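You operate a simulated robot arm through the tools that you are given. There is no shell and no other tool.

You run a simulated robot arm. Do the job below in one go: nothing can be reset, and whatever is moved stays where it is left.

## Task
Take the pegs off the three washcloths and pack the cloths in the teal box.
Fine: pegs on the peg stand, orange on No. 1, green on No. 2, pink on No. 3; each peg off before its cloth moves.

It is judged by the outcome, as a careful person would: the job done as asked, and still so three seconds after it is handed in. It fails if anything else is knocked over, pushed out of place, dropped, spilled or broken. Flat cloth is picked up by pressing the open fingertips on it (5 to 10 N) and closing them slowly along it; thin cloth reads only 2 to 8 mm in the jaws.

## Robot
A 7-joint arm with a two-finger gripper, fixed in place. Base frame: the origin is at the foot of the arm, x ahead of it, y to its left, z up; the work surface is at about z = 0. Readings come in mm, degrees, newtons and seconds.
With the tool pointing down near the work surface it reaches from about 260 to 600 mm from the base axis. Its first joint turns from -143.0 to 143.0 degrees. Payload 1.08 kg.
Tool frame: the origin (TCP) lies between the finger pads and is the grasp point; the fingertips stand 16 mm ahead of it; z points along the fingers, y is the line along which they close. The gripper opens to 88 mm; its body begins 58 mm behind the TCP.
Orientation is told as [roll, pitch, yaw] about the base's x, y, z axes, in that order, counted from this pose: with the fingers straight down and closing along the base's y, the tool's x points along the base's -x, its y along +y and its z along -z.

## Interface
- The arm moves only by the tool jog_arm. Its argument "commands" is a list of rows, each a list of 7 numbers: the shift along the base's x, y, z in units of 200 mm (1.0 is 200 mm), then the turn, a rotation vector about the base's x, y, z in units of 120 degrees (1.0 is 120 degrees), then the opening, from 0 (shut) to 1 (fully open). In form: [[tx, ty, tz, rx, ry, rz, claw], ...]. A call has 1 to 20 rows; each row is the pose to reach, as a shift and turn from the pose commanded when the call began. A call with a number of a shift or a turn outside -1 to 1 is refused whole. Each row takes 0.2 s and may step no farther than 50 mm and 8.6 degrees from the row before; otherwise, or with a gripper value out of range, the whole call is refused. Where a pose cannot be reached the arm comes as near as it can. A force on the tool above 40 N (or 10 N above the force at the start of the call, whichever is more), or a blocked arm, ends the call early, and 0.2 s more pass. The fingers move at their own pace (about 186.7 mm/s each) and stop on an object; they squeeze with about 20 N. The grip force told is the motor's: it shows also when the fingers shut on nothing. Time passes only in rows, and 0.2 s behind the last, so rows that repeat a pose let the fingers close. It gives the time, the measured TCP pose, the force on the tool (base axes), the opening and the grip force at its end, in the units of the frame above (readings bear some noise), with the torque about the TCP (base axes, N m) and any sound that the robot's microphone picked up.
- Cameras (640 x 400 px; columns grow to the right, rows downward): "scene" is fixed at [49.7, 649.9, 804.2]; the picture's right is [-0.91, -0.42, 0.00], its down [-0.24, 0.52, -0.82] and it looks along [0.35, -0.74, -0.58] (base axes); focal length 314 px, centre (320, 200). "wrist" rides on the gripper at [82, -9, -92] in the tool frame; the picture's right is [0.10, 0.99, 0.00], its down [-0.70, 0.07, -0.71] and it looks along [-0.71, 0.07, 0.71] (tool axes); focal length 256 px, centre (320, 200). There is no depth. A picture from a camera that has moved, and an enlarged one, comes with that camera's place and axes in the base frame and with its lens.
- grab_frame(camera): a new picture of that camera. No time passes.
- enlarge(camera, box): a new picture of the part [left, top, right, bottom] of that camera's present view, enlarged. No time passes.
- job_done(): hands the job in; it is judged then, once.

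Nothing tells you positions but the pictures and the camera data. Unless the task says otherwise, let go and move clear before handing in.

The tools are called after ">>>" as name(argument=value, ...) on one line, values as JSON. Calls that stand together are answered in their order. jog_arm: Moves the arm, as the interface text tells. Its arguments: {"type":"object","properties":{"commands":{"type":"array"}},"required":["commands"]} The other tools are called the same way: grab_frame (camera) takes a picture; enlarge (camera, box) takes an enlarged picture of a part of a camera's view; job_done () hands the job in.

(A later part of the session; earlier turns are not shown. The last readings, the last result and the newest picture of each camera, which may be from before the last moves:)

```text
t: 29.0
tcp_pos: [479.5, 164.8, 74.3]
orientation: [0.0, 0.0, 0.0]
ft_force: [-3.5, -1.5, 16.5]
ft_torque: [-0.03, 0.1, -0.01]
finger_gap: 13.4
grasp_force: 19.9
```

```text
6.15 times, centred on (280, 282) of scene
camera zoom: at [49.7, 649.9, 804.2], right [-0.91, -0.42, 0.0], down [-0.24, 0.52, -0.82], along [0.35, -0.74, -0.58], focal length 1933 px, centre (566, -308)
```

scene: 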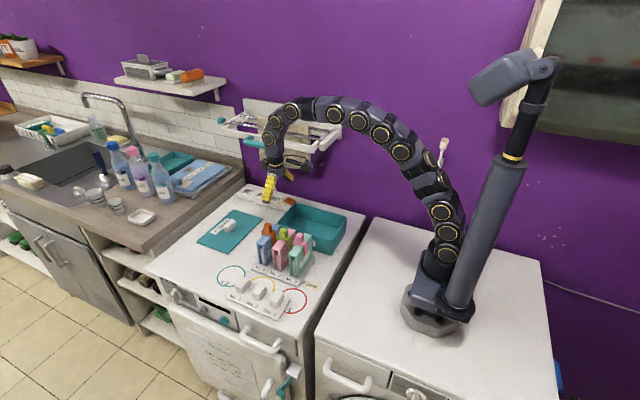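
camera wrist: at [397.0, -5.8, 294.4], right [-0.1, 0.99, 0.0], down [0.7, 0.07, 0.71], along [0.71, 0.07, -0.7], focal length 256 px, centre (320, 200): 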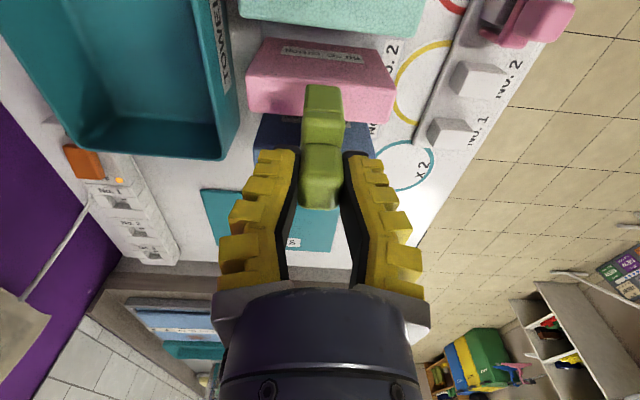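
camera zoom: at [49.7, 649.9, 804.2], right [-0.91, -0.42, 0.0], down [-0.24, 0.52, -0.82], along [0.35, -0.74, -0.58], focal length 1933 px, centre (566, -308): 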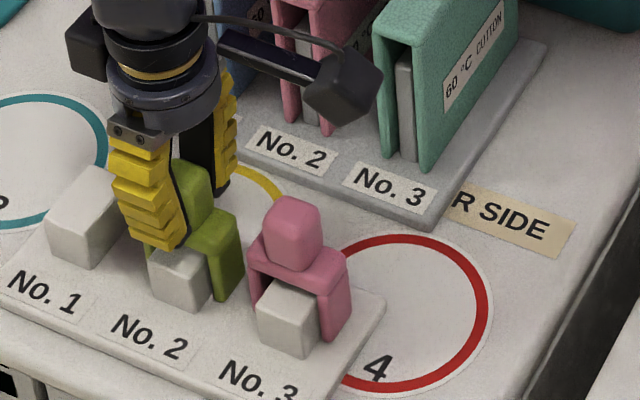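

Green shows the same seated force and gap on No. 2. I'll release and rise.

>>> jog_arm(commands=[[0, 0, 0.008, 0, 0, 0, 0.0], [0, 0, 0.008, 0, 0, 0, 0.1], [0, 0, 0.008, 0, 0, 0, 0.18], [0, 0, 0.01, 0, 0, 0, 0.26], [0, 0, 0.012, 0, 0, 0, 0.34], [0, 0, 0.015, 0, 0, 0, 0.42], [0, 0, 0.02, 0, 0, 0, 0.5], [0, 0, 0.03, 0, 0, 0, 0.6], [0, 0, 0.08, 0, 0, 0, 0.6], [0, 0, 0.16, 0, 0, 0, 0.6], [0, 0, 0.3, 0, 0, 0, 0.6], [0, 0, 0.5, 0, 0, 0, 0.6], [0, 0, 0.7, 0, 0, 0, 0.6]])

>>> enlarge(camera="scene", box=[230, 215, 320, 320])

```text
t: 31.8
tcp_pos: [478.6, 163.7, 215.5]
orientation: [0.0, 0.1, 0.1]
ft_force: [0.7, 0.5, 0.5]
ft_torque: [-0.01, -0.01, 0.0]
finger_gap: 56.9
grasp_force: 2.8
```

```text
3.81 times, centred on (275, 268) of scene
camera zoom: at [49.7, 649.9, 804.2], right [-0.91, -0.42, 0.0], down [-0.24, 0.52, -0.82], along [0.35, -0.74, -0.58], focal length 1196 px, centre (491, -57)
```

zoom: 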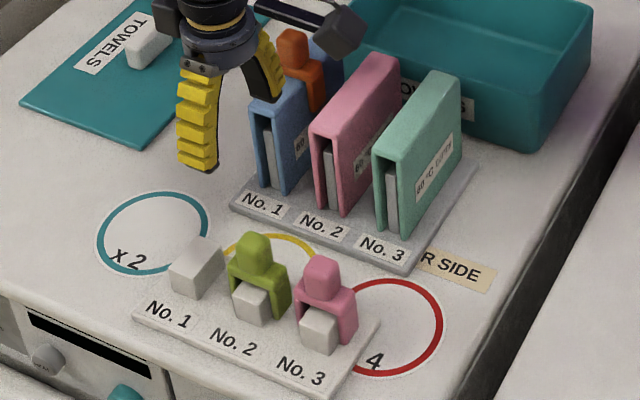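

Green sits on No. 2. Next I'll hover over the orange peg at about (539, 4).

>>> jog_arm(commands=[[0.07, -0.19, 0.0, 0, 0, 0, 0.6], [0.15, -0.39, 0, 0, 0, 0, 0.6], [0.23, -0.59, 0, 0, 0, 0, 0.6], [0.3, -0.7985, 0, 0, 0, 0, 0.6], [0.3, -0.7985, -0.09, 0, 0, 0, 0.6], [0.3, -0.7985, -0.18, 0, 0, 0, 0.6], [0.3, -0.7985, -0.18, 0, 0, 0, 0.6]])

>>> grab_frame(camera="wrist")

>>> enlarge(camera="scene", box=[230, 195, 310, 255])

```text
t: 33.4
tcp_pos: [540.6, 4.2, 179.0]
orientation: [0.0, -0.1, 0.0]
ft_force: [-1.1, -0.4, 0.5]
ft_torque: [-0.05, -0.02, 0.02]
finger_gap: 57.2
grasp_force: 3.2
```

```text
taken
camera wrist: at [458.4, -6.1, 270.5], right [-0.1, 0.99, 0.0], down [0.7, 0.07, 0.71], along [0.71, 0.07, -0.7], focal length 256 px, centre (320, 200)
```

wrist: 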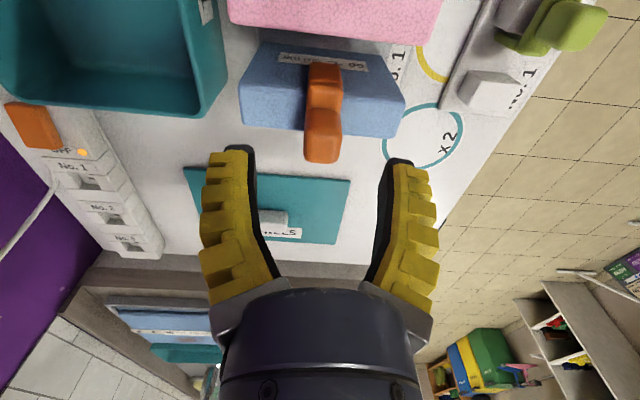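

```text
6.67 times, centred on (270, 225) of scene
camera zoom: at [49.7, 649.9, 804.2], right [-0.91, -0.42, 0.0], down [-0.24, 0.52, -0.82], along [0.35, -0.74, -0.58], focal length 2094 px, centre (653, 33)
```

zoom: 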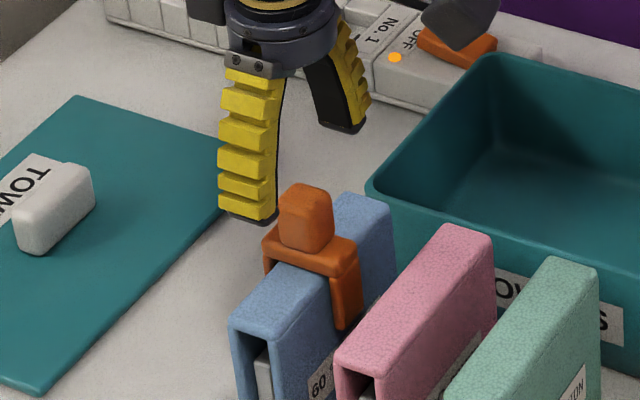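

Orange is centred the same way green was. I'll descend, close, and lift slowly.

>>> jog_arm(commands=[[0, 0, -0.07, 0, 0, 0, 0.6], [0, 0, -0.13, 0, 0, 0, 0.6], [0, 0, -0.17, 0, 0, 0, 0.6], [0, 0, -0.187, 0, 0, 0, 0.6], [0, 0, -0.187, 0, 0, 0, 0.5], [0, 0, -0.187, 0, 0, 0, 0.42], [0, 0, -0.187, 0, 0, 0, 0.36], [0, 0, -0.187, 0, 0, 0, 0.31], [0, 0, -0.187, 0, 0, 0, 0.27], [0, 0, -0.187, 0, 0, 0, 0.24], [0, 0, -0.187, 0, 0, 0, 0.2], [0, 0, -0.187, 0, 0, 0, 0.1], [0, 0, -0.187, 0, 0, 0, 0.0], [0, 0, -0.187, 0, 0, 0, 0.0]])

>>> jog_arm(commands=[[0, 0, 0.015, 0, 0, 0, 0], [0, 0, 0.03, 0, 0, 0, 0], [0, 0, 0.05, 0, 0, 0, 0], [0, 0, 0.07, 0, 0, 0, 0]])

>>> enlarge(camera="scene", box=[230, 195, 310, 255])

```text
t: 36.4
tcp_pos: [539.5, 3.6, 140.2]
orientation: [0.1, 0.0, 0.0]
ft_force: [-0.9, 0.2, 14.8]
ft_torque: [0.0, 0.05, 0.04]
finger_gap: 13.1
grasp_force: 20.3
```

```text
t: 37.4
tcp_pos: [539.1, 4.6, 154.5]
orientation: [0.1, 0.0, 0.0]
ft_force: [0.2, 0.0, -0.6]
ft_torque: [0.03, -0.02, 0.03]
finger_gap: 9.3
grasp_force: 20.3
```

```text
6.67 times, centred on (270, 225) of scene
camera zoom: at [49.7, 649.9, 804.2], right [-0.91, -0.42, 0.0], down [-0.24, 0.52, -0.82], along [0.35, -0.74, -0.58], focal length 2094 px, centre (653, 33)
```

zoom: 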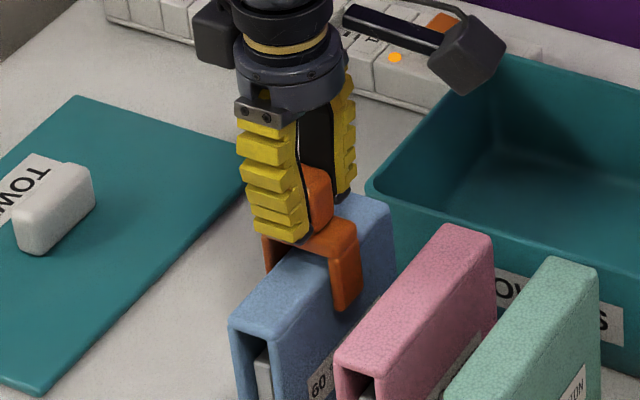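

Orange lifts cleanly. I'll take it up, over to post No. 1, and hover.

>>> jog_arm(commands=[[0, 0, 0.05, 0, 0, 0, 0], [0, 0, 0.11, 0, 0, 0, 0], [0, 0, 0.18, 0, 0, 0, 0], [0, 0, 0.24, 0, 0, 0, 0], [0, 0.12, 0.24, 0, 0, 0, 0], [0, 0.3, 0.24, 0, 0, 0, 0], [0, 0.48, 0.24, 0, 0, 0, 0], [0, 0.64, 0.24, 0, 0, 0, 0], [0, 0.76, 0.24, 0, 0, 0, 0], [0, 0.7985, 0.18, 0, 0, 0, 0], [0, 0.7985, 0.04, 0, 0, 0, 0], [0, 0.7985, -0.09, 0, 0, 0, 0], [0, 0.7985, -0.19, 0, 0, 0, 0], [0, 0.7985, -0.19, 0, 0, 0, 0]])

>>> enlarge(camera="scene", box=[230, 245, 310, 315])

>>> enlarge(camera="wrist", box=[240, 40, 440, 220])

```text
t: 40.4
tcp_pos: [539.7, 162.4, 116.7]
orientation: [0.1, 0.1, -0.1]
ft_force: [-0.5, -0.6, 0.3]
ft_torque: [-0.02, -0.04, 0.05]
finger_gap: 9.0
grasp_force: 19.6
```

```text
5.71 times, centred on (270, 280) of scene
camera zoom: at [49.7, 649.9, 804.2], right [-0.91, -0.42, 0.0], down [-0.24, 0.52, -0.82], along [0.35, -0.74, -0.58], focal length 1795 px, centre (606, -257)
```

zoom: 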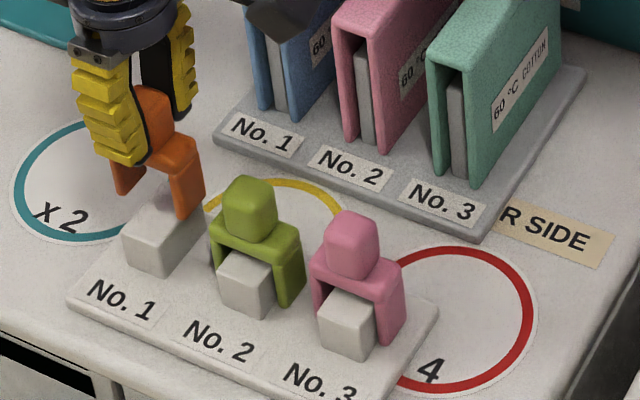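

```text
2.22 times, centred on (340, 130) of wrist
camera zoom: at [457.0, 153.0, 208.7], right [-0.1, 0.99, 0.0], down [0.7, 0.07, 0.71], along [0.71, 0.07, -0.7], focal length 569 px, centre (276, 356)
```

zoom: 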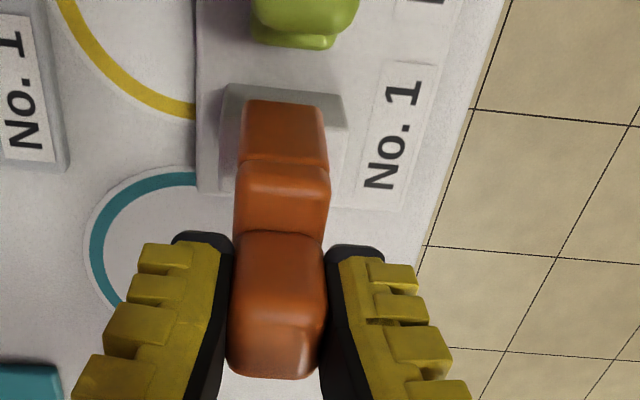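

Alignment matches the previous two. I'll lower orange onto No. 1 in two stages.

>>> jog_arm(commands=[[0, 0, -0.03, 0, 0, 0, 0], [0, 0, -0.06, 0, 0, 0, 0], [0, 0, -0.085, 0, 0, 0, 0], [0, 0, -0.105, 0, 0, 0, 0], [0, 0, -0.125, 0, 0, 0, 0], [0, 0, -0.145, 0, 0, 0, 0], [0, 0, -0.16, 0, 0, 0, 0]])

>>> enlarge(camera="scene", box=[230, 245, 310, 315])

```text
t: 42.0
tcp_pos: [540.0, 163.0, 86.4]
orientation: [0.1, 0.0, -0.1]
ft_force: [0.3, 0.4, -0.4]
ft_torque: [0.0, -0.03, -0.01]
finger_gap: 9.3
grasp_force: 19.7
```

```text
5.71 times, centred on (270, 280) of scene
camera zoom: at [49.7, 649.9, 804.2], right [-0.91, -0.42, 0.0], down [-0.24, 0.52, -0.82], along [0.35, -0.74, -0.58], focal length 1795 px, centre (606, -257)
```

zoom: 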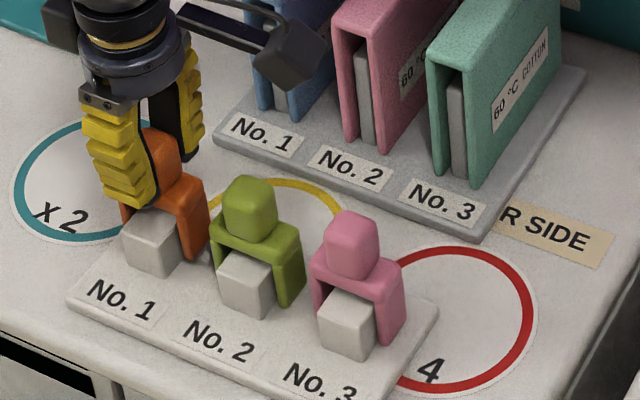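

>>> jog_arm(commands=[[0, 0, -0.02, 0, 0, 0, 0], [0, 0, -0.035, 0, 0, 0, 0], [0, 0, -0.045, 0, 0, 0, 0], [0, 0, -0.053, 0, 0, 0, 0]])

>>> enlarge(camera="scene", box=[230, 245, 310, 315])

```text
t: 43.0
tcp_pos: [540.3, 163.7, 75.9]
orientation: [0.0, -0.2, -0.1]
ft_force: [-3.6, -0.8, 14.9]
ft_torque: [0.01, 0.24, 0.02]
finger_gap: 12.9
grasp_force: 20.0
```

```text
5.71 times, centred on (270, 280) of scene
camera zoom: at [49.7, 649.9, 804.2], right [-0.91, -0.42, 0.0], down [-0.24, 0.52, -0.82], along [0.35, -0.74, -0.58], focal length 1795 px, centre (606, -257)
```

zoom: 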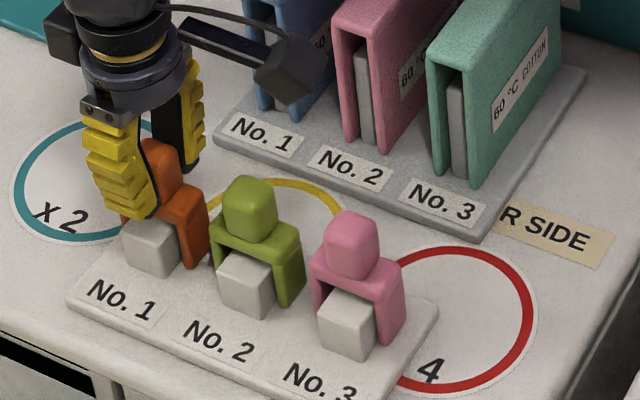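

Orange is seated on No. 1. I'll release, rise clear, and then examine the cloths and box.

>>> jog_arm(commands=[[0, 0, 0.008, 0, 0, 0, 0.0], [0, 0, 0.008, 0, 0, 0, 0.1], [0, 0, 0.008, 0, 0, 0, 0.18], [0, 0, 0.01, 0, 0, 0, 0.26], [0, 0, 0.012, 0, 0, 0, 0.34], [0, 0, 0.015, 0, 0, 0, 0.42], [0, 0, 0.02, 0, 0, 0, 0.5], [0, 0, 0.03, 0, 0, 0, 0.6], [0, 0, 0.08, 0, 0, 0, 0.6], [0, 0, 0.16, 0, 0, 0, 0.6], [0, 0, 0.3, 0, 0, 0, 0.6], [0, 0, 0.5, 0, 0, 0, 0.6], [0, 0, 0.7, 0, 0, 0, 0.6]])

>>> enlarge(camera="scene", box=[230, 215, 320, 320])

>>> grab_frame(camera="wrist")

>>> grab_frame(camera="scene")

```text
t: 45.8
tcp_pos: [539.5, 164.3, 214.0]
orientation: [0.0, -0.1, 0.0]
ft_force: [-1.0, 0.1, -0.8]
ft_torque: [0.0, -0.02, 0.0]
finger_gap: 57.0
grasp_force: 2.9
```

```text
3.81 times, centred on (275, 268) of scene
camera zoom: at [49.7, 649.9, 804.2], right [-0.91, -0.42, 0.0], down [-0.24, 0.52, -0.82], along [0.35, -0.74, -0.58], focal length 1196 px, centre (491, -57)
```

zoom: 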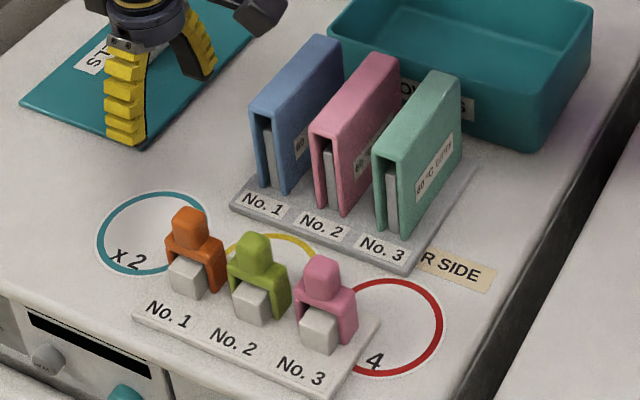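

```text
taken
camera wrist: at [457.4, 153.7, 306.3], right [-0.1, 0.99, 0.0], down [0.7, 0.07, 0.71], along [0.71, 0.07, -0.7], focal length 256 px, centre (320, 200)
```

wrist: 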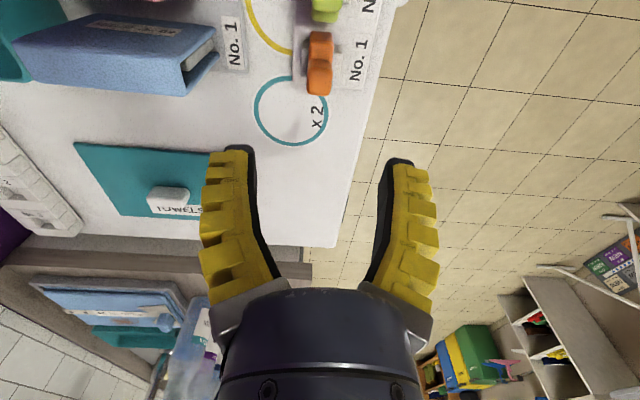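

```text
taken
```

scene: 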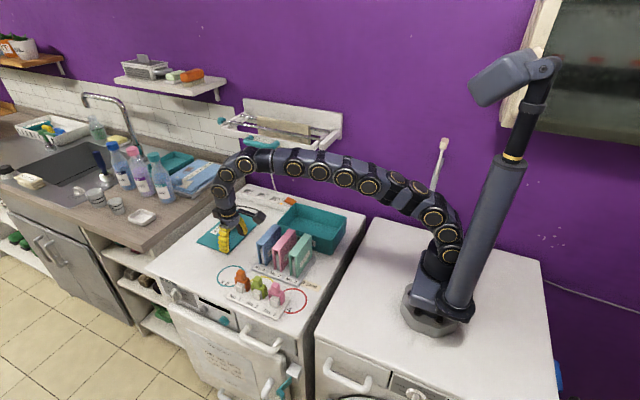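

All three pegs are on their posts and the cloths still stand as before. Now I'll yaw the gripper -90° so the jaws close along x, hovering over the rack looking at the box to measure it.

>>> jog_arm(commands=[[-0.031, -0.064, 0.01, 0, 0, -0.0625, 0.6], [-0.062, -0.128, 0.02, 0, 0, -0.125, 0.6], [-0.093, -0.191, 0.03, 0, 0, -0.1875, 0.6], [-0.124, -0.255, 0.04, 0, 0, -0.25, 0.6], [-0.155, -0.319, 0.05, 0, 0, -0.3125, 0.6], [-0.186, -0.383, 0.05, 0, 0, -0.375, 0.6], [-0.217, -0.446, 0.05, 0, 0, -0.4375, 0.6], [-0.249, -0.51, 0.05, 0, 0, -0.5, 0.6], [-0.28, -0.574, 0.05, 0, 0, -0.5625, 0.6], [-0.311, -0.638, 0.05, 0, 0, -0.625, 0.6], [-0.342, -0.7, 0.05, 0, 0, -0.6875, 0.6], [-0.373, -0.765, 0.05, 0, 0, -0.75, 0.6], [-0.373, -0.765, 0.05, 0, 0, -0.75, 0.6]])

>>> grab_frame(camera="wrist")

>>> grab_frame(camera="scene")

```text
t: 48.6
tcp_pos: [464.0, 11.2, 224.9]
orientation: [0.2, 0.0, -90.2]
ft_force: [-0.2, 0.3, -0.3]
ft_torque: [0.01, -0.02, 0.03]
finger_gap: 56.9
grasp_force: 3.2
```

```text
taken
camera wrist: at [455.7, 90.5, 316.3], right [0.99, 0.1, 0.0], down [0.07, -0.7, 0.71], along [0.07, -0.71, -0.71], focal length 256 px, centre (320, 200)
```

wrist: 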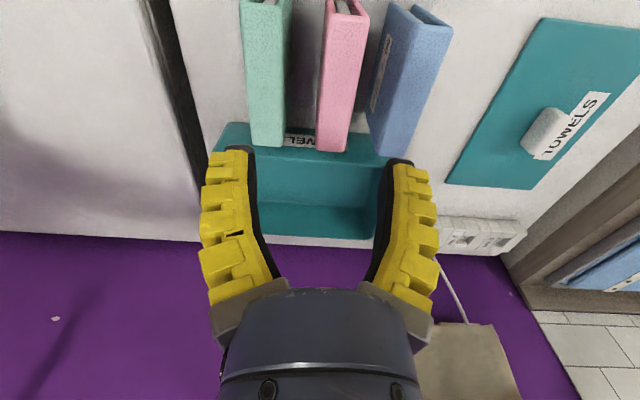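

```text
taken
```

scene: 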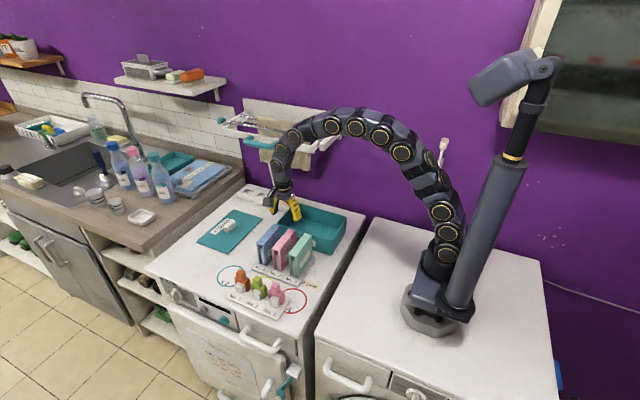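

>>> enlarge(camera="wrist", box=[190, 100, 430, 260])

>>> enlarge(camera="wrist", box=[220, 0, 460, 170])

>>> enlarge(camera="scene", box=[250, 190, 350, 265])

```text
2.50 times, centred on (310, 180) of wrist
camera zoom: at [455.7, 90.5, 316.3], right [0.99, 0.1, 0.0], down [0.07, -0.7, 0.71], along [0.07, -0.71, -0.71], focal length 640 px, centre (345, 250)
```

zoom: 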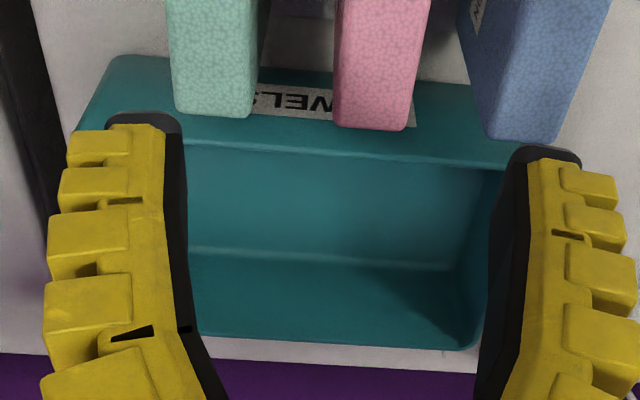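

```text
2.35 times, centred on (340, 85) of wrist
camera zoom: at [455.7, 90.5, 316.3], right [0.99, 0.1, 0.0], down [0.07, -0.7, 0.71], along [0.07, -0.71, -0.71], focal length 602 px, centre (273, 471)
```

zoom: 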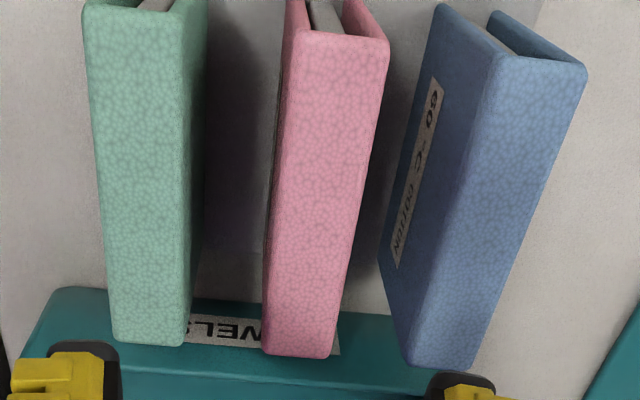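

```text
5.33 times, centred on (300, 228) of scene
camera zoom: at [49.7, 649.9, 804.2], right [-0.91, -0.42, 0.0], down [-0.24, 0.52, -0.82], along [0.35, -0.74, -0.58], focal length 1675 px, centre (427, 53)
```

zoom: 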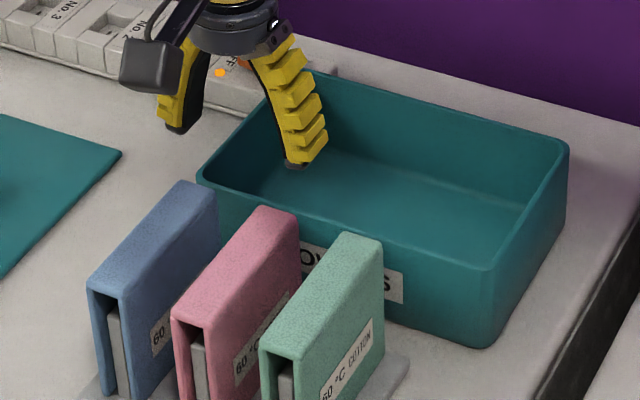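

The box rim spans about x 351–563, y -230…-90 and is about 76 mm high. The cloths are ~28 mm thick, y -50…60, tops z≈108. I'll position over the mint cloth (No. 3) with narrowed jaws and check clearance to the pink one.

>>> jog_arm(commands=[[-0.08, -0.01, -0.08, 0, 0, 0, 0.42], [-0.16, -0.02, -0.18, 0, 0, 0, 0.42], [-0.235, -0.03, -0.28, 0, 0, 0, 0.42], [-0.235, -0.03, -0.37, 0, 0, 0, 0.42], [-0.235, -0.03, -0.37, 0, 0, 0, 0.42]])

>>> grab_frame(camera="wrist")

>>> enlarge(camera="scene", box=[250, 205, 340, 275])

```text
t: 49.8
tcp_pos: [416.4, 4.6, 150.0]
orientation: [0.1, 0.0, -90.1]
ft_force: [-0.3, -0.3, -0.4]
ft_torque: [0.03, 0.01, -0.01]
finger_gap: 41.7
grasp_force: 3.3
```

```text
taken
camera wrist: at [408.1, 83.8, 241.7], right [0.99, 0.1, 0.0], down [0.07, -0.7, 0.71], along [0.07, -0.71, -0.71], focal length 256 px, centre (320, 200)
```

wrist: 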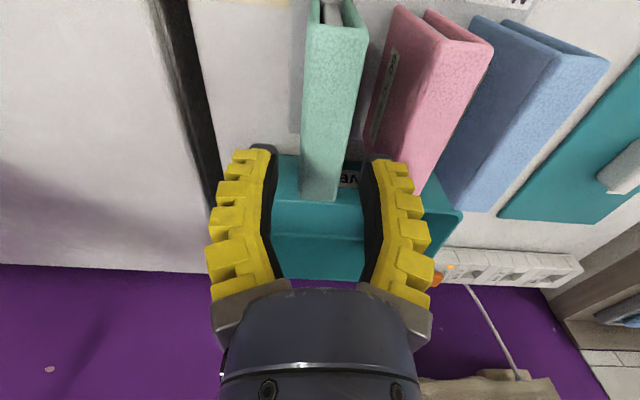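

```text
5.71 times, centred on (295, 240) of scene
camera zoom: at [49.7, 649.9, 804.2], right [-0.91, -0.42, 0.0], down [-0.24, 0.52, -0.82], along [0.35, -0.74, -0.58], focal length 1795 px, centre (463, -29)
```

zoom: 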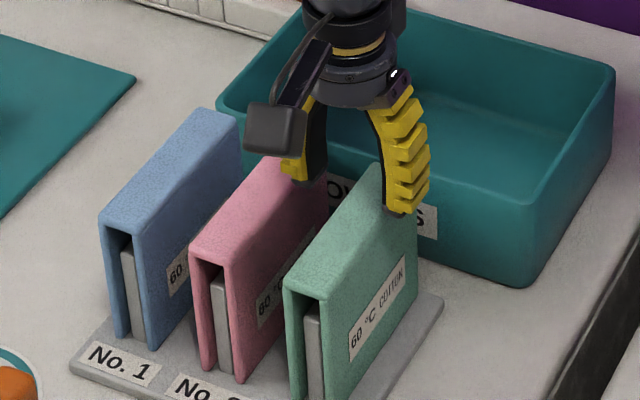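

Clearances are fine. I'll shift +3 mm in x to centre and descend to z≈112 beside the cloth top.

>>> jog_arm(commands=[[0.015, 0, -0.03, 0, 0, 0, 0.42], [0.015, 0, -0.08, 0, 0, 0, 0.42], [0.015, 0, -0.12, 0, 0, 0, 0.42], [0.015, 0, -0.16, 0, 0, 0, 0.42], [0.015, 0, -0.185, 0, 0, 0, 0.42], [0.015, 0, -0.185, 0, 0, 0, 0.42]])

>>> grab_frame(camera="wrist")

>>> enlarge(camera="scene", box=[250, 205, 340, 275])

```text
t: 51.2
tcp_pos: [422.0, 4.2, 112.9]
orientation: [-0.1, -0.1, -89.9]
ft_force: [-0.5, -0.5, 0.2]
ft_torque: [0.0, 0.0, 0.02]
finger_gap: 41.8
grasp_force: 3.2
```

```text
taken
camera wrist: at [411.9, 84.6, 205.0], right [0.99, 0.1, 0.0], down [0.07, -0.7, 0.71], along [0.07, -0.71, -0.71], focal length 256 px, centre (320, 200)
```

wrist: 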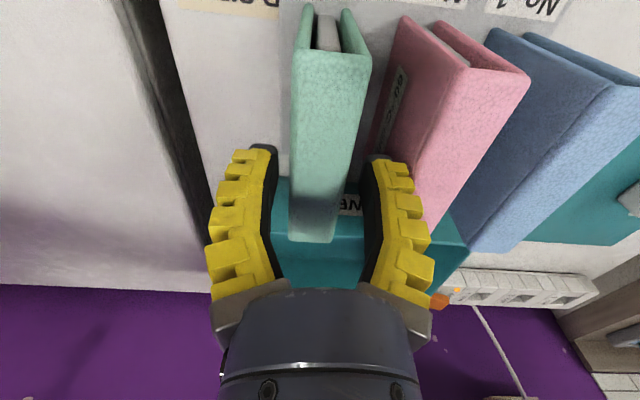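

```text
5.71 times, centred on (295, 240) of scene
camera zoom: at [49.7, 649.9, 804.2], right [-0.91, -0.42, 0.0], down [-0.24, 0.52, -0.82], along [0.35, -0.74, -0.58], focal length 1795 px, centre (463, -29)
```

zoom: 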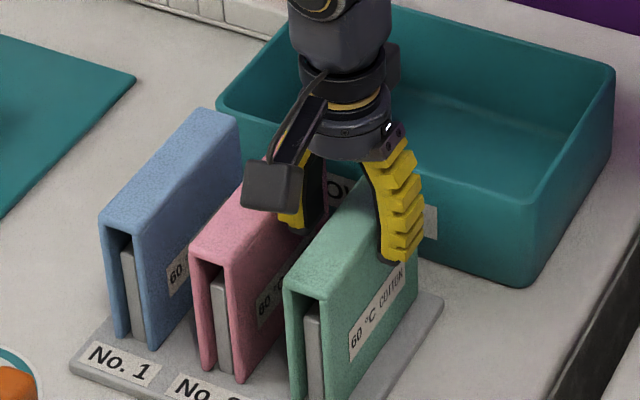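

The fingers straddle the mint cloth's top evenly. I'll close slowly.

>>> jog_arm(commands=[[0, 0, 0, 0, 0, 0, 0.38], [0, 0, 0, 0, 0, 0, 0.34], [0, 0, 0, 0, 0, 0, 0.31], [0, 0, 0, 0, 0, 0, 0.28], [0, 0, 0, 0, 0, 0, 0.25], [0, 0, 0, 0, 0, 0, 0.22], [0, 0, 0, 0, 0, 0, 0.18], [0, 0, 0, 0, 0, 0, 0.1], [0, 0, 0, 0, 0, 0, 0.0], [0, 0, 0, 0, 0, 0, 0.0]])

>>> grab_frame(camera="wrist")

>>> enlarge(camera="scene", box=[250, 205, 340, 275])

```text
t: 53.4
tcp_pos: [420.7, 5.6, 113.9]
orientation: [0.2, 0.1, -90.0]
ft_force: [-2.7, 0.1, 18.9]
ft_torque: [0.0, 0.06, 0.0]
finger_gap: 24.3
grasp_force: 20.1
```

```text
taken
camera wrist: at [411.9, 84.7, 205.3], right [0.99, 0.1, 0.0], down [0.07, -0.7, 0.71], along [0.07, -0.71, -0.71], focal length 256 px, centre (320, 200)
```

wrist: 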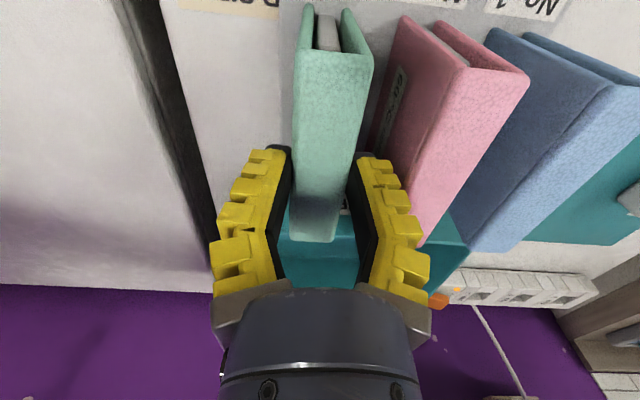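

```text
5.71 times, centred on (295, 240) of scene
camera zoom: at [49.7, 649.9, 804.2], right [-0.91, -0.42, 0.0], down [-0.24, 0.52, -0.82], along [0.35, -0.74, -0.58], focal length 1795 px, centre (463, -29)
```

zoom: 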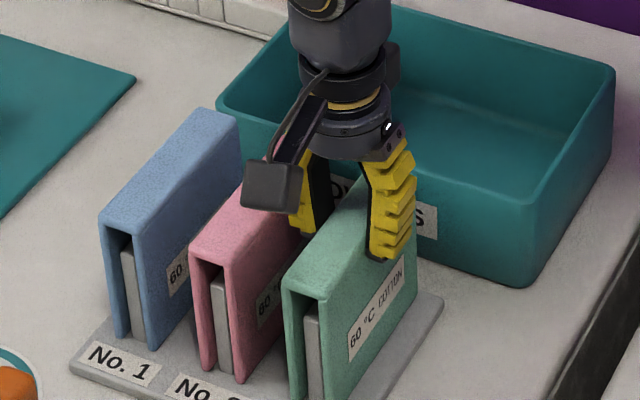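

The cloth keeps its shape (gap 24 mm). I'll lift gently and check that only the cloth rises.

>>> jog_arm(commands=[[0, 0, 0.015, 0, 0, 0, 0], [0, 0, 0.03, 0, 0, 0, 0], [0, 0, 0.05, 0, 0, 0, 0], [0, 0, 0.075, 0, 0, 0, 0]])

>>> enlarge(camera="scene", box=[250, 205, 340, 275])

```text
t: 54.4
tcp_pos: [420.7, 4.6, 128.5]
orientation: [-0.1, 0.1, -90.0]
ft_force: [-0.2, 0.1, -0.2]
ft_torque: [0.02, 0.02, 0.02]
finger_gap: 18.1
grasp_force: 19.9
```

```text
5.71 times, centred on (295, 240) of scene
camera zoom: at [49.7, 649.9, 804.2], right [-0.91, -0.42, 0.0], down [-0.24, 0.52, -0.82], along [0.35, -0.74, -0.58], focal length 1795 px, centre (463, -29)
```

zoom: 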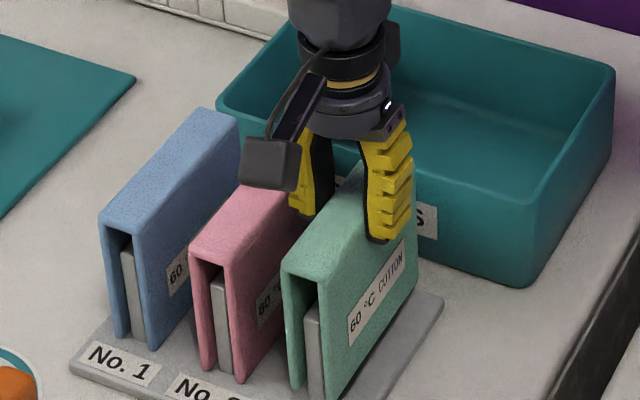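

The cloth rises cleanly with no drag. I'll continue up to clear its plate.

>>> jog_arm(commands=[[0, 0, 0.06, 0, 0, 0, 0], [0, 0, 0.12, 0, 0, 0, 0], [0, 0, 0.18, 0, 0, 0, 0], [0, 0, 0.25, 0, 0, 0, 0], [0, 0, 0.32, 0, 0, 0, 0], [0, 0, 0.39, 0, 0, 0, 0], [0, 0, 0.45, 0, 0, 0, 0], [0, 0, 0.5, 0, 0, 0, 0], [0, 0, 0.5, 0, 0, 0, 0]])

>>> grab_frame(camera="wrist")

>>> enlarge(camera="scene", box=[230, 170, 350, 275])

```text
t: 56.4
tcp_pos: [421.1, 6.5, 228.1]
orientation: [0.0, 0.0, -90.0]
ft_force: [0.9, -0.3, -1.2]
ft_torque: [0.03, 0.03, -0.05]
finger_gap: 18.2
grasp_force: 20.1
```

```text
taken
camera wrist: at [411.5, 85.2, 319.6], right [0.99, 0.1, 0.0], down [0.07, -0.7, 0.71], along [0.07, -0.71, -0.7], focal length 256 px, centre (320, 200)
```

wrist: 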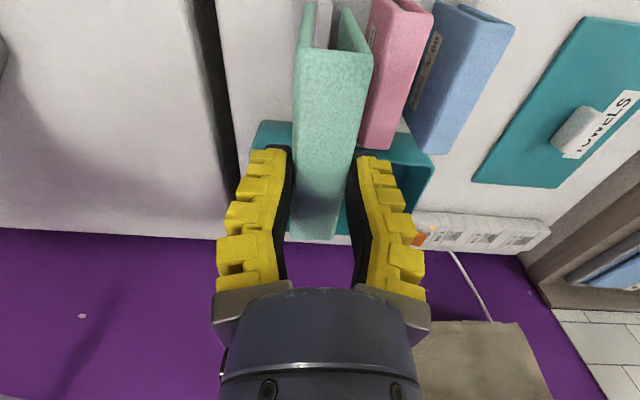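

```text
3.81 times, centred on (290, 222) of scene
camera zoom: at [49.7, 649.9, 804.2], right [-0.91, -0.42, 0.0], down [-0.24, 0.52, -0.82], along [0.35, -0.74, -0.58], focal length 1196 px, centre (434, 114)
```

zoom: 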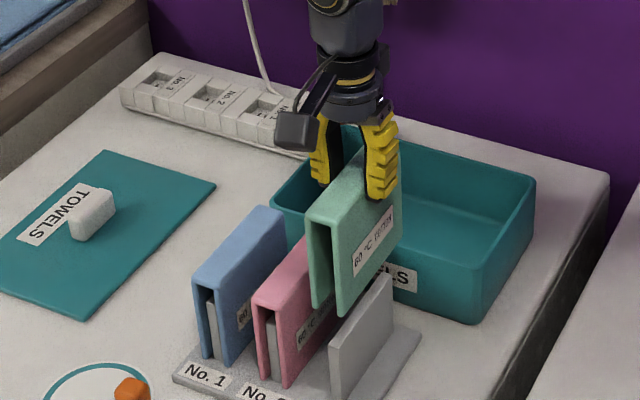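

The mint cloth is clear of its plate and hangs straight. Before swinging over the box I'll check the wall rail and hanging towel near the arm's path.

>>> enlarge(camera="scene", box=[200, 80, 400, 205])

>>> enlarge(camera="wrist", box=[400, 200, 640, 400])

```text
3.20 times, centred on (300, 142) of scene
camera zoom: at [49.7, 649.9, 804.2], right [-0.91, -0.42, 0.0], down [-0.24, 0.52, -0.82], along [0.35, -0.74, -0.58], focal length 1005 px, centre (384, 384)
```

zoom: 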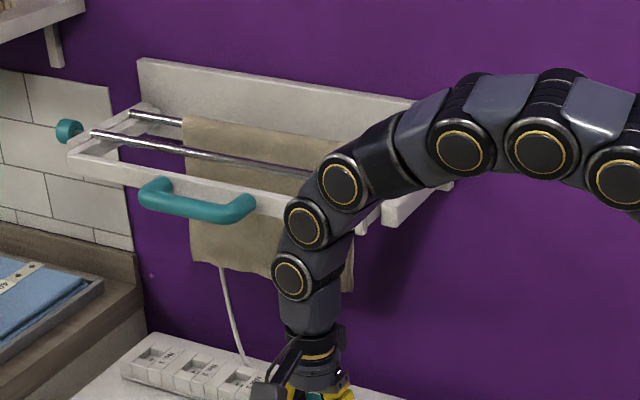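

```text
2.00 times, centred on (520, 300) of wrist
camera zoom: at [411.5, 85.2, 319.6], right [0.99, 0.1, 0.0], down [0.07, -0.7, 0.71], along [0.07, -0.71, -0.7], focal length 512 px, centre (-80, 0)
```

zoom: 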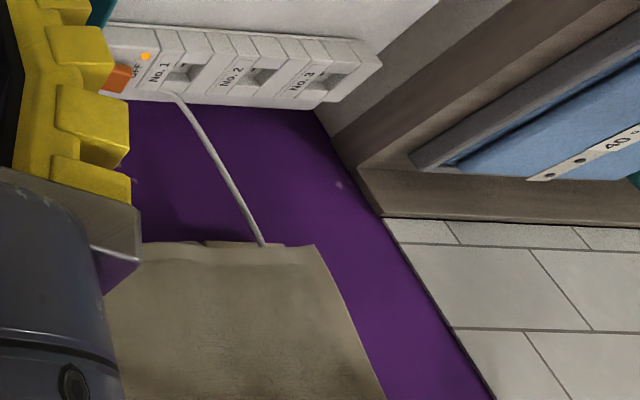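

The wall rack's front bar sits around y≈-215, z≈345, x>430, so I'll stay near y≈-157 and keep transits low. Now I'll carry the mint cloth over the box, aiming for x≈382.

>>> jog_arm(commands=[[-0.02, -0.1, 0, 0, 0, 0, 0], [-0.06, -0.25, 0, 0, 0, 0, 0], [-0.1, -0.41, 0, 0, 0, 0, 0], [-0.14, -0.57, 0, 0, 0, 0, 0], [-0.17, -0.71, 0, 0, 0, 0, 0], [-0.19, -0.79, -0.03, 0, 0, 0, 0], [-0.19, -0.81, -0.1, 0, 0, 0, 0], [-0.19, -0.81, -0.14, 0, 0, 0, 0], [-0.19, -0.81, -0.14, 0, 0, 0, 0]])

>>> grab_frame(camera="wrist")

>>> enlarge(camera="scene", box=[250, 150, 370, 260])

>>> grab_frame(camera="scene")

```text
t: 58.4
tcp_pos: [382.9, -157.3, 200.2]
orientation: [0.0, 0.0, -89.8]
ft_force: [0.2, 0.0, -0.5]
ft_torque: [0.01, -0.01, -0.02]
finger_gap: 18.2
grasp_force: 19.7
```

```text
taken
camera wrist: at [374.0, -77.3, 291.7], right [0.99, 0.1, 0.0], down [0.07, -0.7, 0.71], along [0.07, -0.71, -0.71], focal length 256 px, centre (320, 200)
```

wrist: 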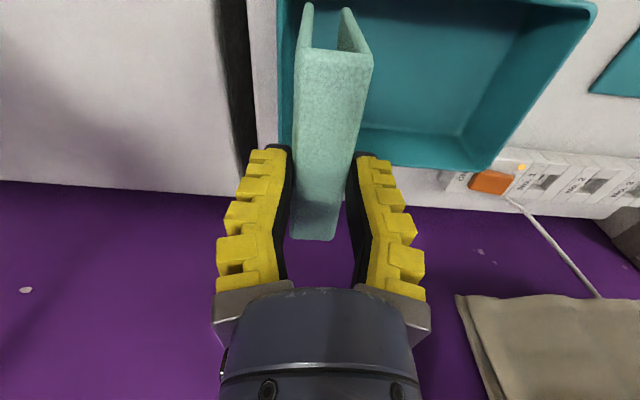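

```text
3.64 times, centred on (310, 205) of scene
camera zoom: at [49.7, 649.9, 804.2], right [-0.91, -0.42, 0.0], down [-0.24, 0.52, -0.82], along [0.35, -0.74, -0.58], focal length 1142 px, centre (356, 182)
```

zoom: 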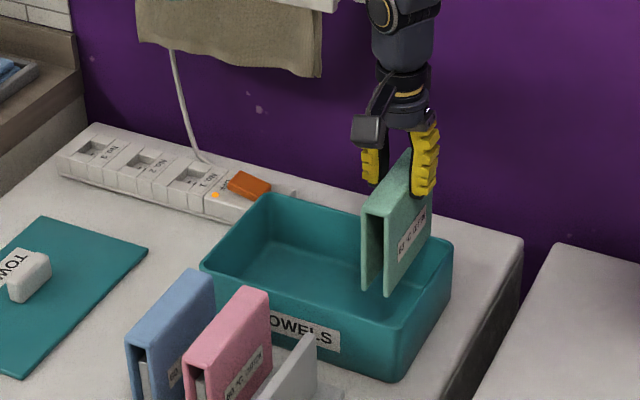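

```text
taken
```

scene: 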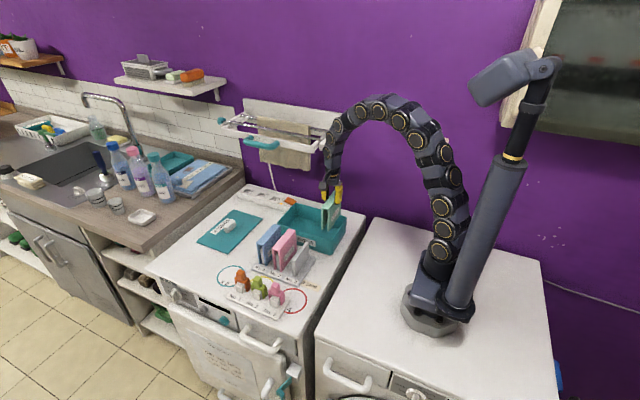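

The cloth hangs over the box, aligned within the rim. I'll shift 3 mm to centre it in y and lower partway.

>>> jog_arm(commands=[[0, -0.015, -0.06, 0, 0, 0, 0], [0, -0.015, -0.12, 0, 0, 0, 0], [0, -0.015, -0.18, 0, 0, 0, 0], [0, -0.015, -0.24, 0, 0, 0, 0], [0, -0.015, -0.3, 0, 0, 0, 0], [0, -0.015, -0.35, 0, 0, 0, 0]])

>>> enlarge(camera="scene", box=[260, 165, 360, 260])

>>> grab_frame(camera="wrist")

```text
t: 59.8
tcp_pos: [383.6, -159.7, 130.7]
orientation: [0.0, 0.0, -89.9]
ft_force: [-0.2, -0.7, -1.0]
ft_torque: [-0.01, 0.02, 0.01]
finger_gap: 18.0
grasp_force: 20.1
```

```text
4.21 times, centred on (310, 212) of scene
camera zoom: at [49.7, 649.9, 804.2], right [-0.91, -0.42, 0.0], down [-0.24, 0.52, -0.82], along [0.35, -0.74, -0.58], focal length 1322 px, centre (362, 147)
```

zoom: 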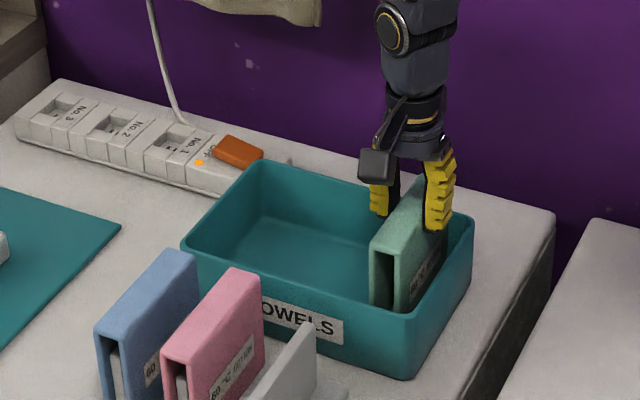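

```text
taken
camera wrist: at [374.0, -80.4, 221.7], right [0.99, 0.1, 0.0], down [0.07, -0.7, 0.71], along [0.07, -0.71, -0.71], focal length 256 px, centre (320, 200)
```

wrist: 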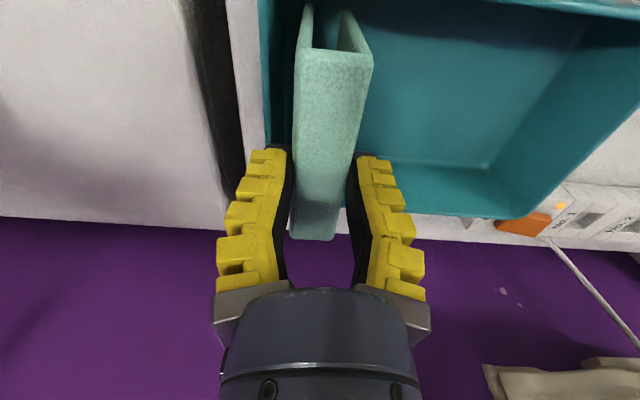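

It is inside the box without contact. I'll lower slowly to the floor.

>>> jog_arm(commands=[[0, 0, -0.025, 0, 0, 0, 0], [0, 0, -0.05, 0, 0, 0, 0], [0, 0, -0.07, 0, 0, 0, 0], [0, 0, -0.085, 0, 0, 0, 0], [0, 0, -0.095, 0, 0, 0, 0]])

>>> enlarge(camera="scene", box=[260, 165, 360, 260])

```text
t: 61.0
tcp_pos: [382.4, -161.0, 110.8]
orientation: [-0.1, -0.1, -90.1]
ft_force: [-0.2, 0.2, -0.6]
ft_torque: [0.01, -0.01, 0.0]
finger_gap: 18.1
grasp_force: 19.9
```

```text
4.21 times, centred on (310, 212) of scene
camera zoom: at [49.7, 649.9, 804.2], right [-0.91, -0.42, 0.0], down [-0.24, 0.52, -0.82], along [0.35, -0.74, -0.58], focal length 1322 px, centre (362, 147)
```

zoom: 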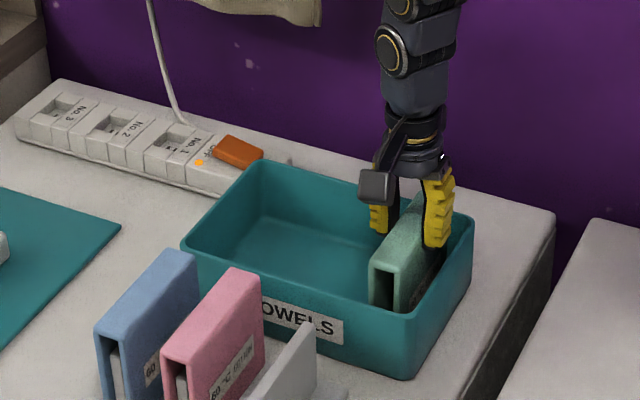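

>>> jog_arm(commands=[[0, 0, -0.012, 0, 0, 0, 0], [0, 0, -0.024, 0, 0, 0, 0], [0, 0, -0.034, 0, 0, 0, 0]])

```text
t: 61.8
tcp_pos: [383.0, -160.7, 104.2]
orientation: [0.2, 0.1, -89.9]
ft_force: [-2.9, 1.0, 21.1]
ft_torque: [0.01, 0.05, -0.03]
finger_gap: 29.8
grasp_force: 20.2
```

The cloth's bottom is on the box floor (contact force). I'll ease up a little, open gently and lift away.

>>> jog_arm(commands=[[0, 0, 0.015, 0, 0, 0, 0.0], [0, 0, 0.015, 0, 0, 0, 0.12], [0, 0, 0.015, 0, 0, 0, 0.22], [0, 0, 0.015, 0, 0, 0, 0.3], [0, 0, 0.015, 0, 0, 0, 0.37], [0, 0, 0.015, 0, 0, 0, 0.43], [0, 0, 0.015, 0, 0, 0, 0.46], [0, 0, 0.015, 0, 0, 0, 0.46]])

>>> enlarge(camera="scene", box=[260, 165, 360, 260])

>>> grab_frame(camera="wrist")

```text
t: 63.6
tcp_pos: [383.5, -160.6, 107.8]
orientation: [0.0, 0.1, -90.0]
ft_force: [0.3, 0.8, 0.4]
ft_torque: [-0.02, 0.04, 0.01]
finger_gap: 45.0
grasp_force: 3.4
```

```text
4.21 times, centred on (310, 212) of scene
camera zoom: at [49.7, 649.9, 804.2], right [-0.91, -0.42, 0.0], down [-0.24, 0.52, -0.82], along [0.35, -0.74, -0.58], focal length 1322 px, centre (362, 147)
```

zoom: 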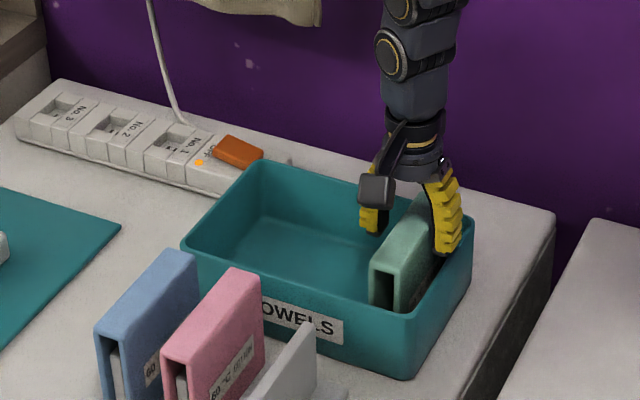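

```text
taken
camera wrist: at [374.1, -80.2, 199.3], right [0.99, 0.1, 0.0], down [0.07, -0.7, 0.71], along [0.07, -0.71, -0.71], focal length 256 px, centre (320, 200)
```

wrist: 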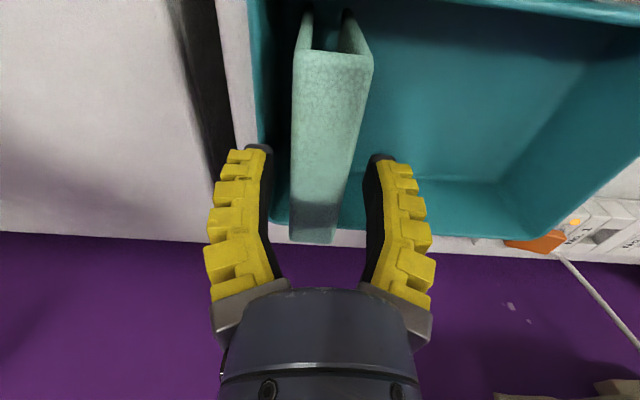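

The mint cloth stands freely in the box. I'll lift out and go to the pink cloth.

>>> jog_arm(commands=[[0, 0, 0.03, 0, 0, 0, 0.46], [0, 0, 0.08, 0, 0, 0, 0.46], [0, 0, 0.16, 0, 0, 0, 0.46], [0, 0, 0.3, 0, 0, 0, 0.46], [0, 0, 0.45, 0, 0, 0, 0.46], [0.08, 0.13, 0.45, 0, 0, 0, 0.46], [0.16, 0.27, 0.45, 0, 0, 0, 0.44], [0.25, 0.42, 0.45, 0, 0, 0, 0.42], [0.34, 0.57, 0.45, 0, 0, 0, 0.42], [0.42, 0.71, 0.45, 0, 0, 0, 0.42], [0.4915, 0.825, 0.4, 0, 0, 0, 0.42], [0.4915, 0.825, 0.3, 0, 0, 0, 0.42], [0.4915, 0.825, 0.2125, 0, 0, 0, 0.42], [0.4915, 0.825, 0.2125, 0, 0, 0, 0.42]])

>>> grab_frame(camera="wrist")

>>> enlarge(camera="scene", box=[240, 180, 360, 275])

```text
t: 66.6
tcp_pos: [482.1, 3.7, 149.4]
orientation: [0.0, 0.0, -89.9]
ft_force: [0.1, -1.0, -0.2]
ft_torque: [0.02, -0.04, -0.03]
finger_gap: 41.9
grasp_force: 3.6
```

```text
taken
camera wrist: at [472.6, 84.4, 241.4], right [0.99, 0.1, 0.0], down [0.07, -0.7, 0.71], along [0.07, -0.71, -0.7], focal length 256 px, centre (320, 200)
```

wrist: 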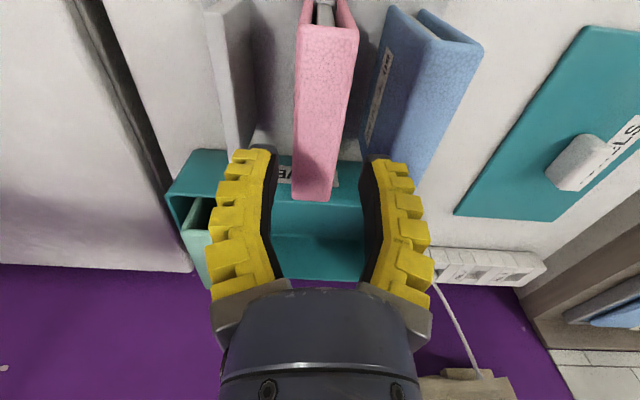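

```text
4.21 times, centred on (300, 228) of scene
camera zoom: at [49.7, 649.9, 804.2], right [-0.91, -0.42, 0.0], down [-0.24, 0.52, -0.82], along [0.35, -0.74, -0.58], focal length 1322 px, centre (404, 84)
```

zoom: 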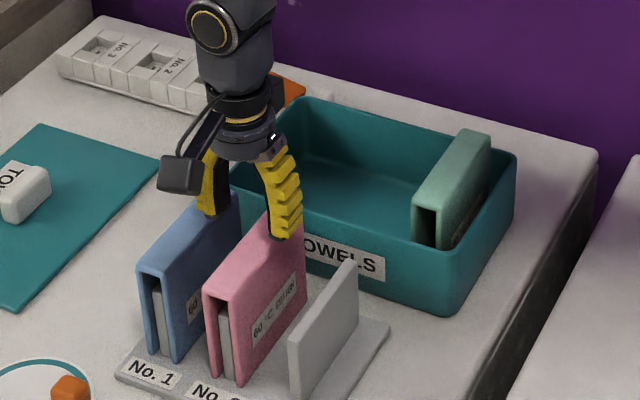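

Centred over the pink cloth. I'll narrow the jaws a bit for clearance from the blue one, descend, and check.

>>> jog_arm(commands=[[-0.004, 0, 0, 0, 0, 0, 0.38], [-0.004, 0, -0.06, 0, 0, 0, 0.38], [-0.004, 0, -0.11, 0, 0, 0, 0.38], [-0.004, 0, -0.15, 0, 0, 0, 0.38], [-0.004, 0, -0.1825, 0, 0, 0, 0.38], [-0.004, 0, -0.1825, 0, 0, 0, 0.38]])

>>> grab_frame(camera="wrist")

>>> enlarge(camera="scene", box=[240, 200, 330, 275])

```text
t: 68.0
tcp_pos: [479.2, 5.3, 112.1]
orientation: [-0.1, 0.1, -90.0]
ft_force: [-0.5, -0.6, -0.2]
ft_torque: [-0.01, 0.0, 0.0]
finger_gap: 38.4
grasp_force: 3.5
```

```text
taken
camera wrist: at [470.9, 84.9, 204.9], right [0.99, 0.1, 0.0], down [0.07, -0.7, 0.71], along [0.07, -0.71, -0.71], focal length 256 px, centre (320, 200)
```

wrist: 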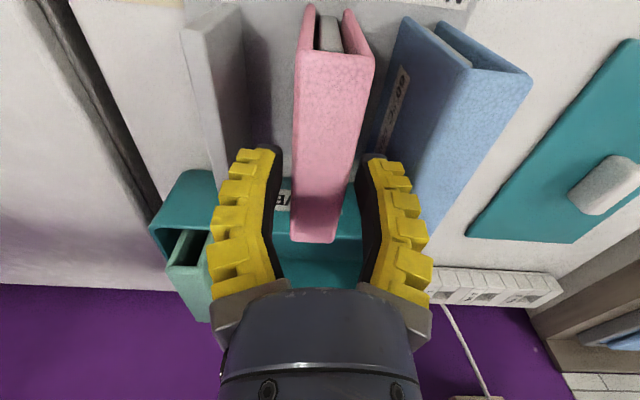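

```text
5.33 times, centred on (285, 238) of scene
camera zoom: at [49.7, 649.9, 804.2], right [-0.91, -0.42, 0.0], down [-0.24, 0.52, -0.82], along [0.35, -0.74, -0.58], focal length 1675 px, centre (507, 0)
```

zoom: 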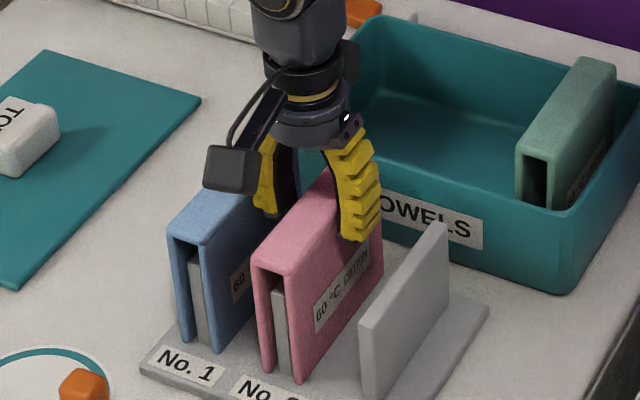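

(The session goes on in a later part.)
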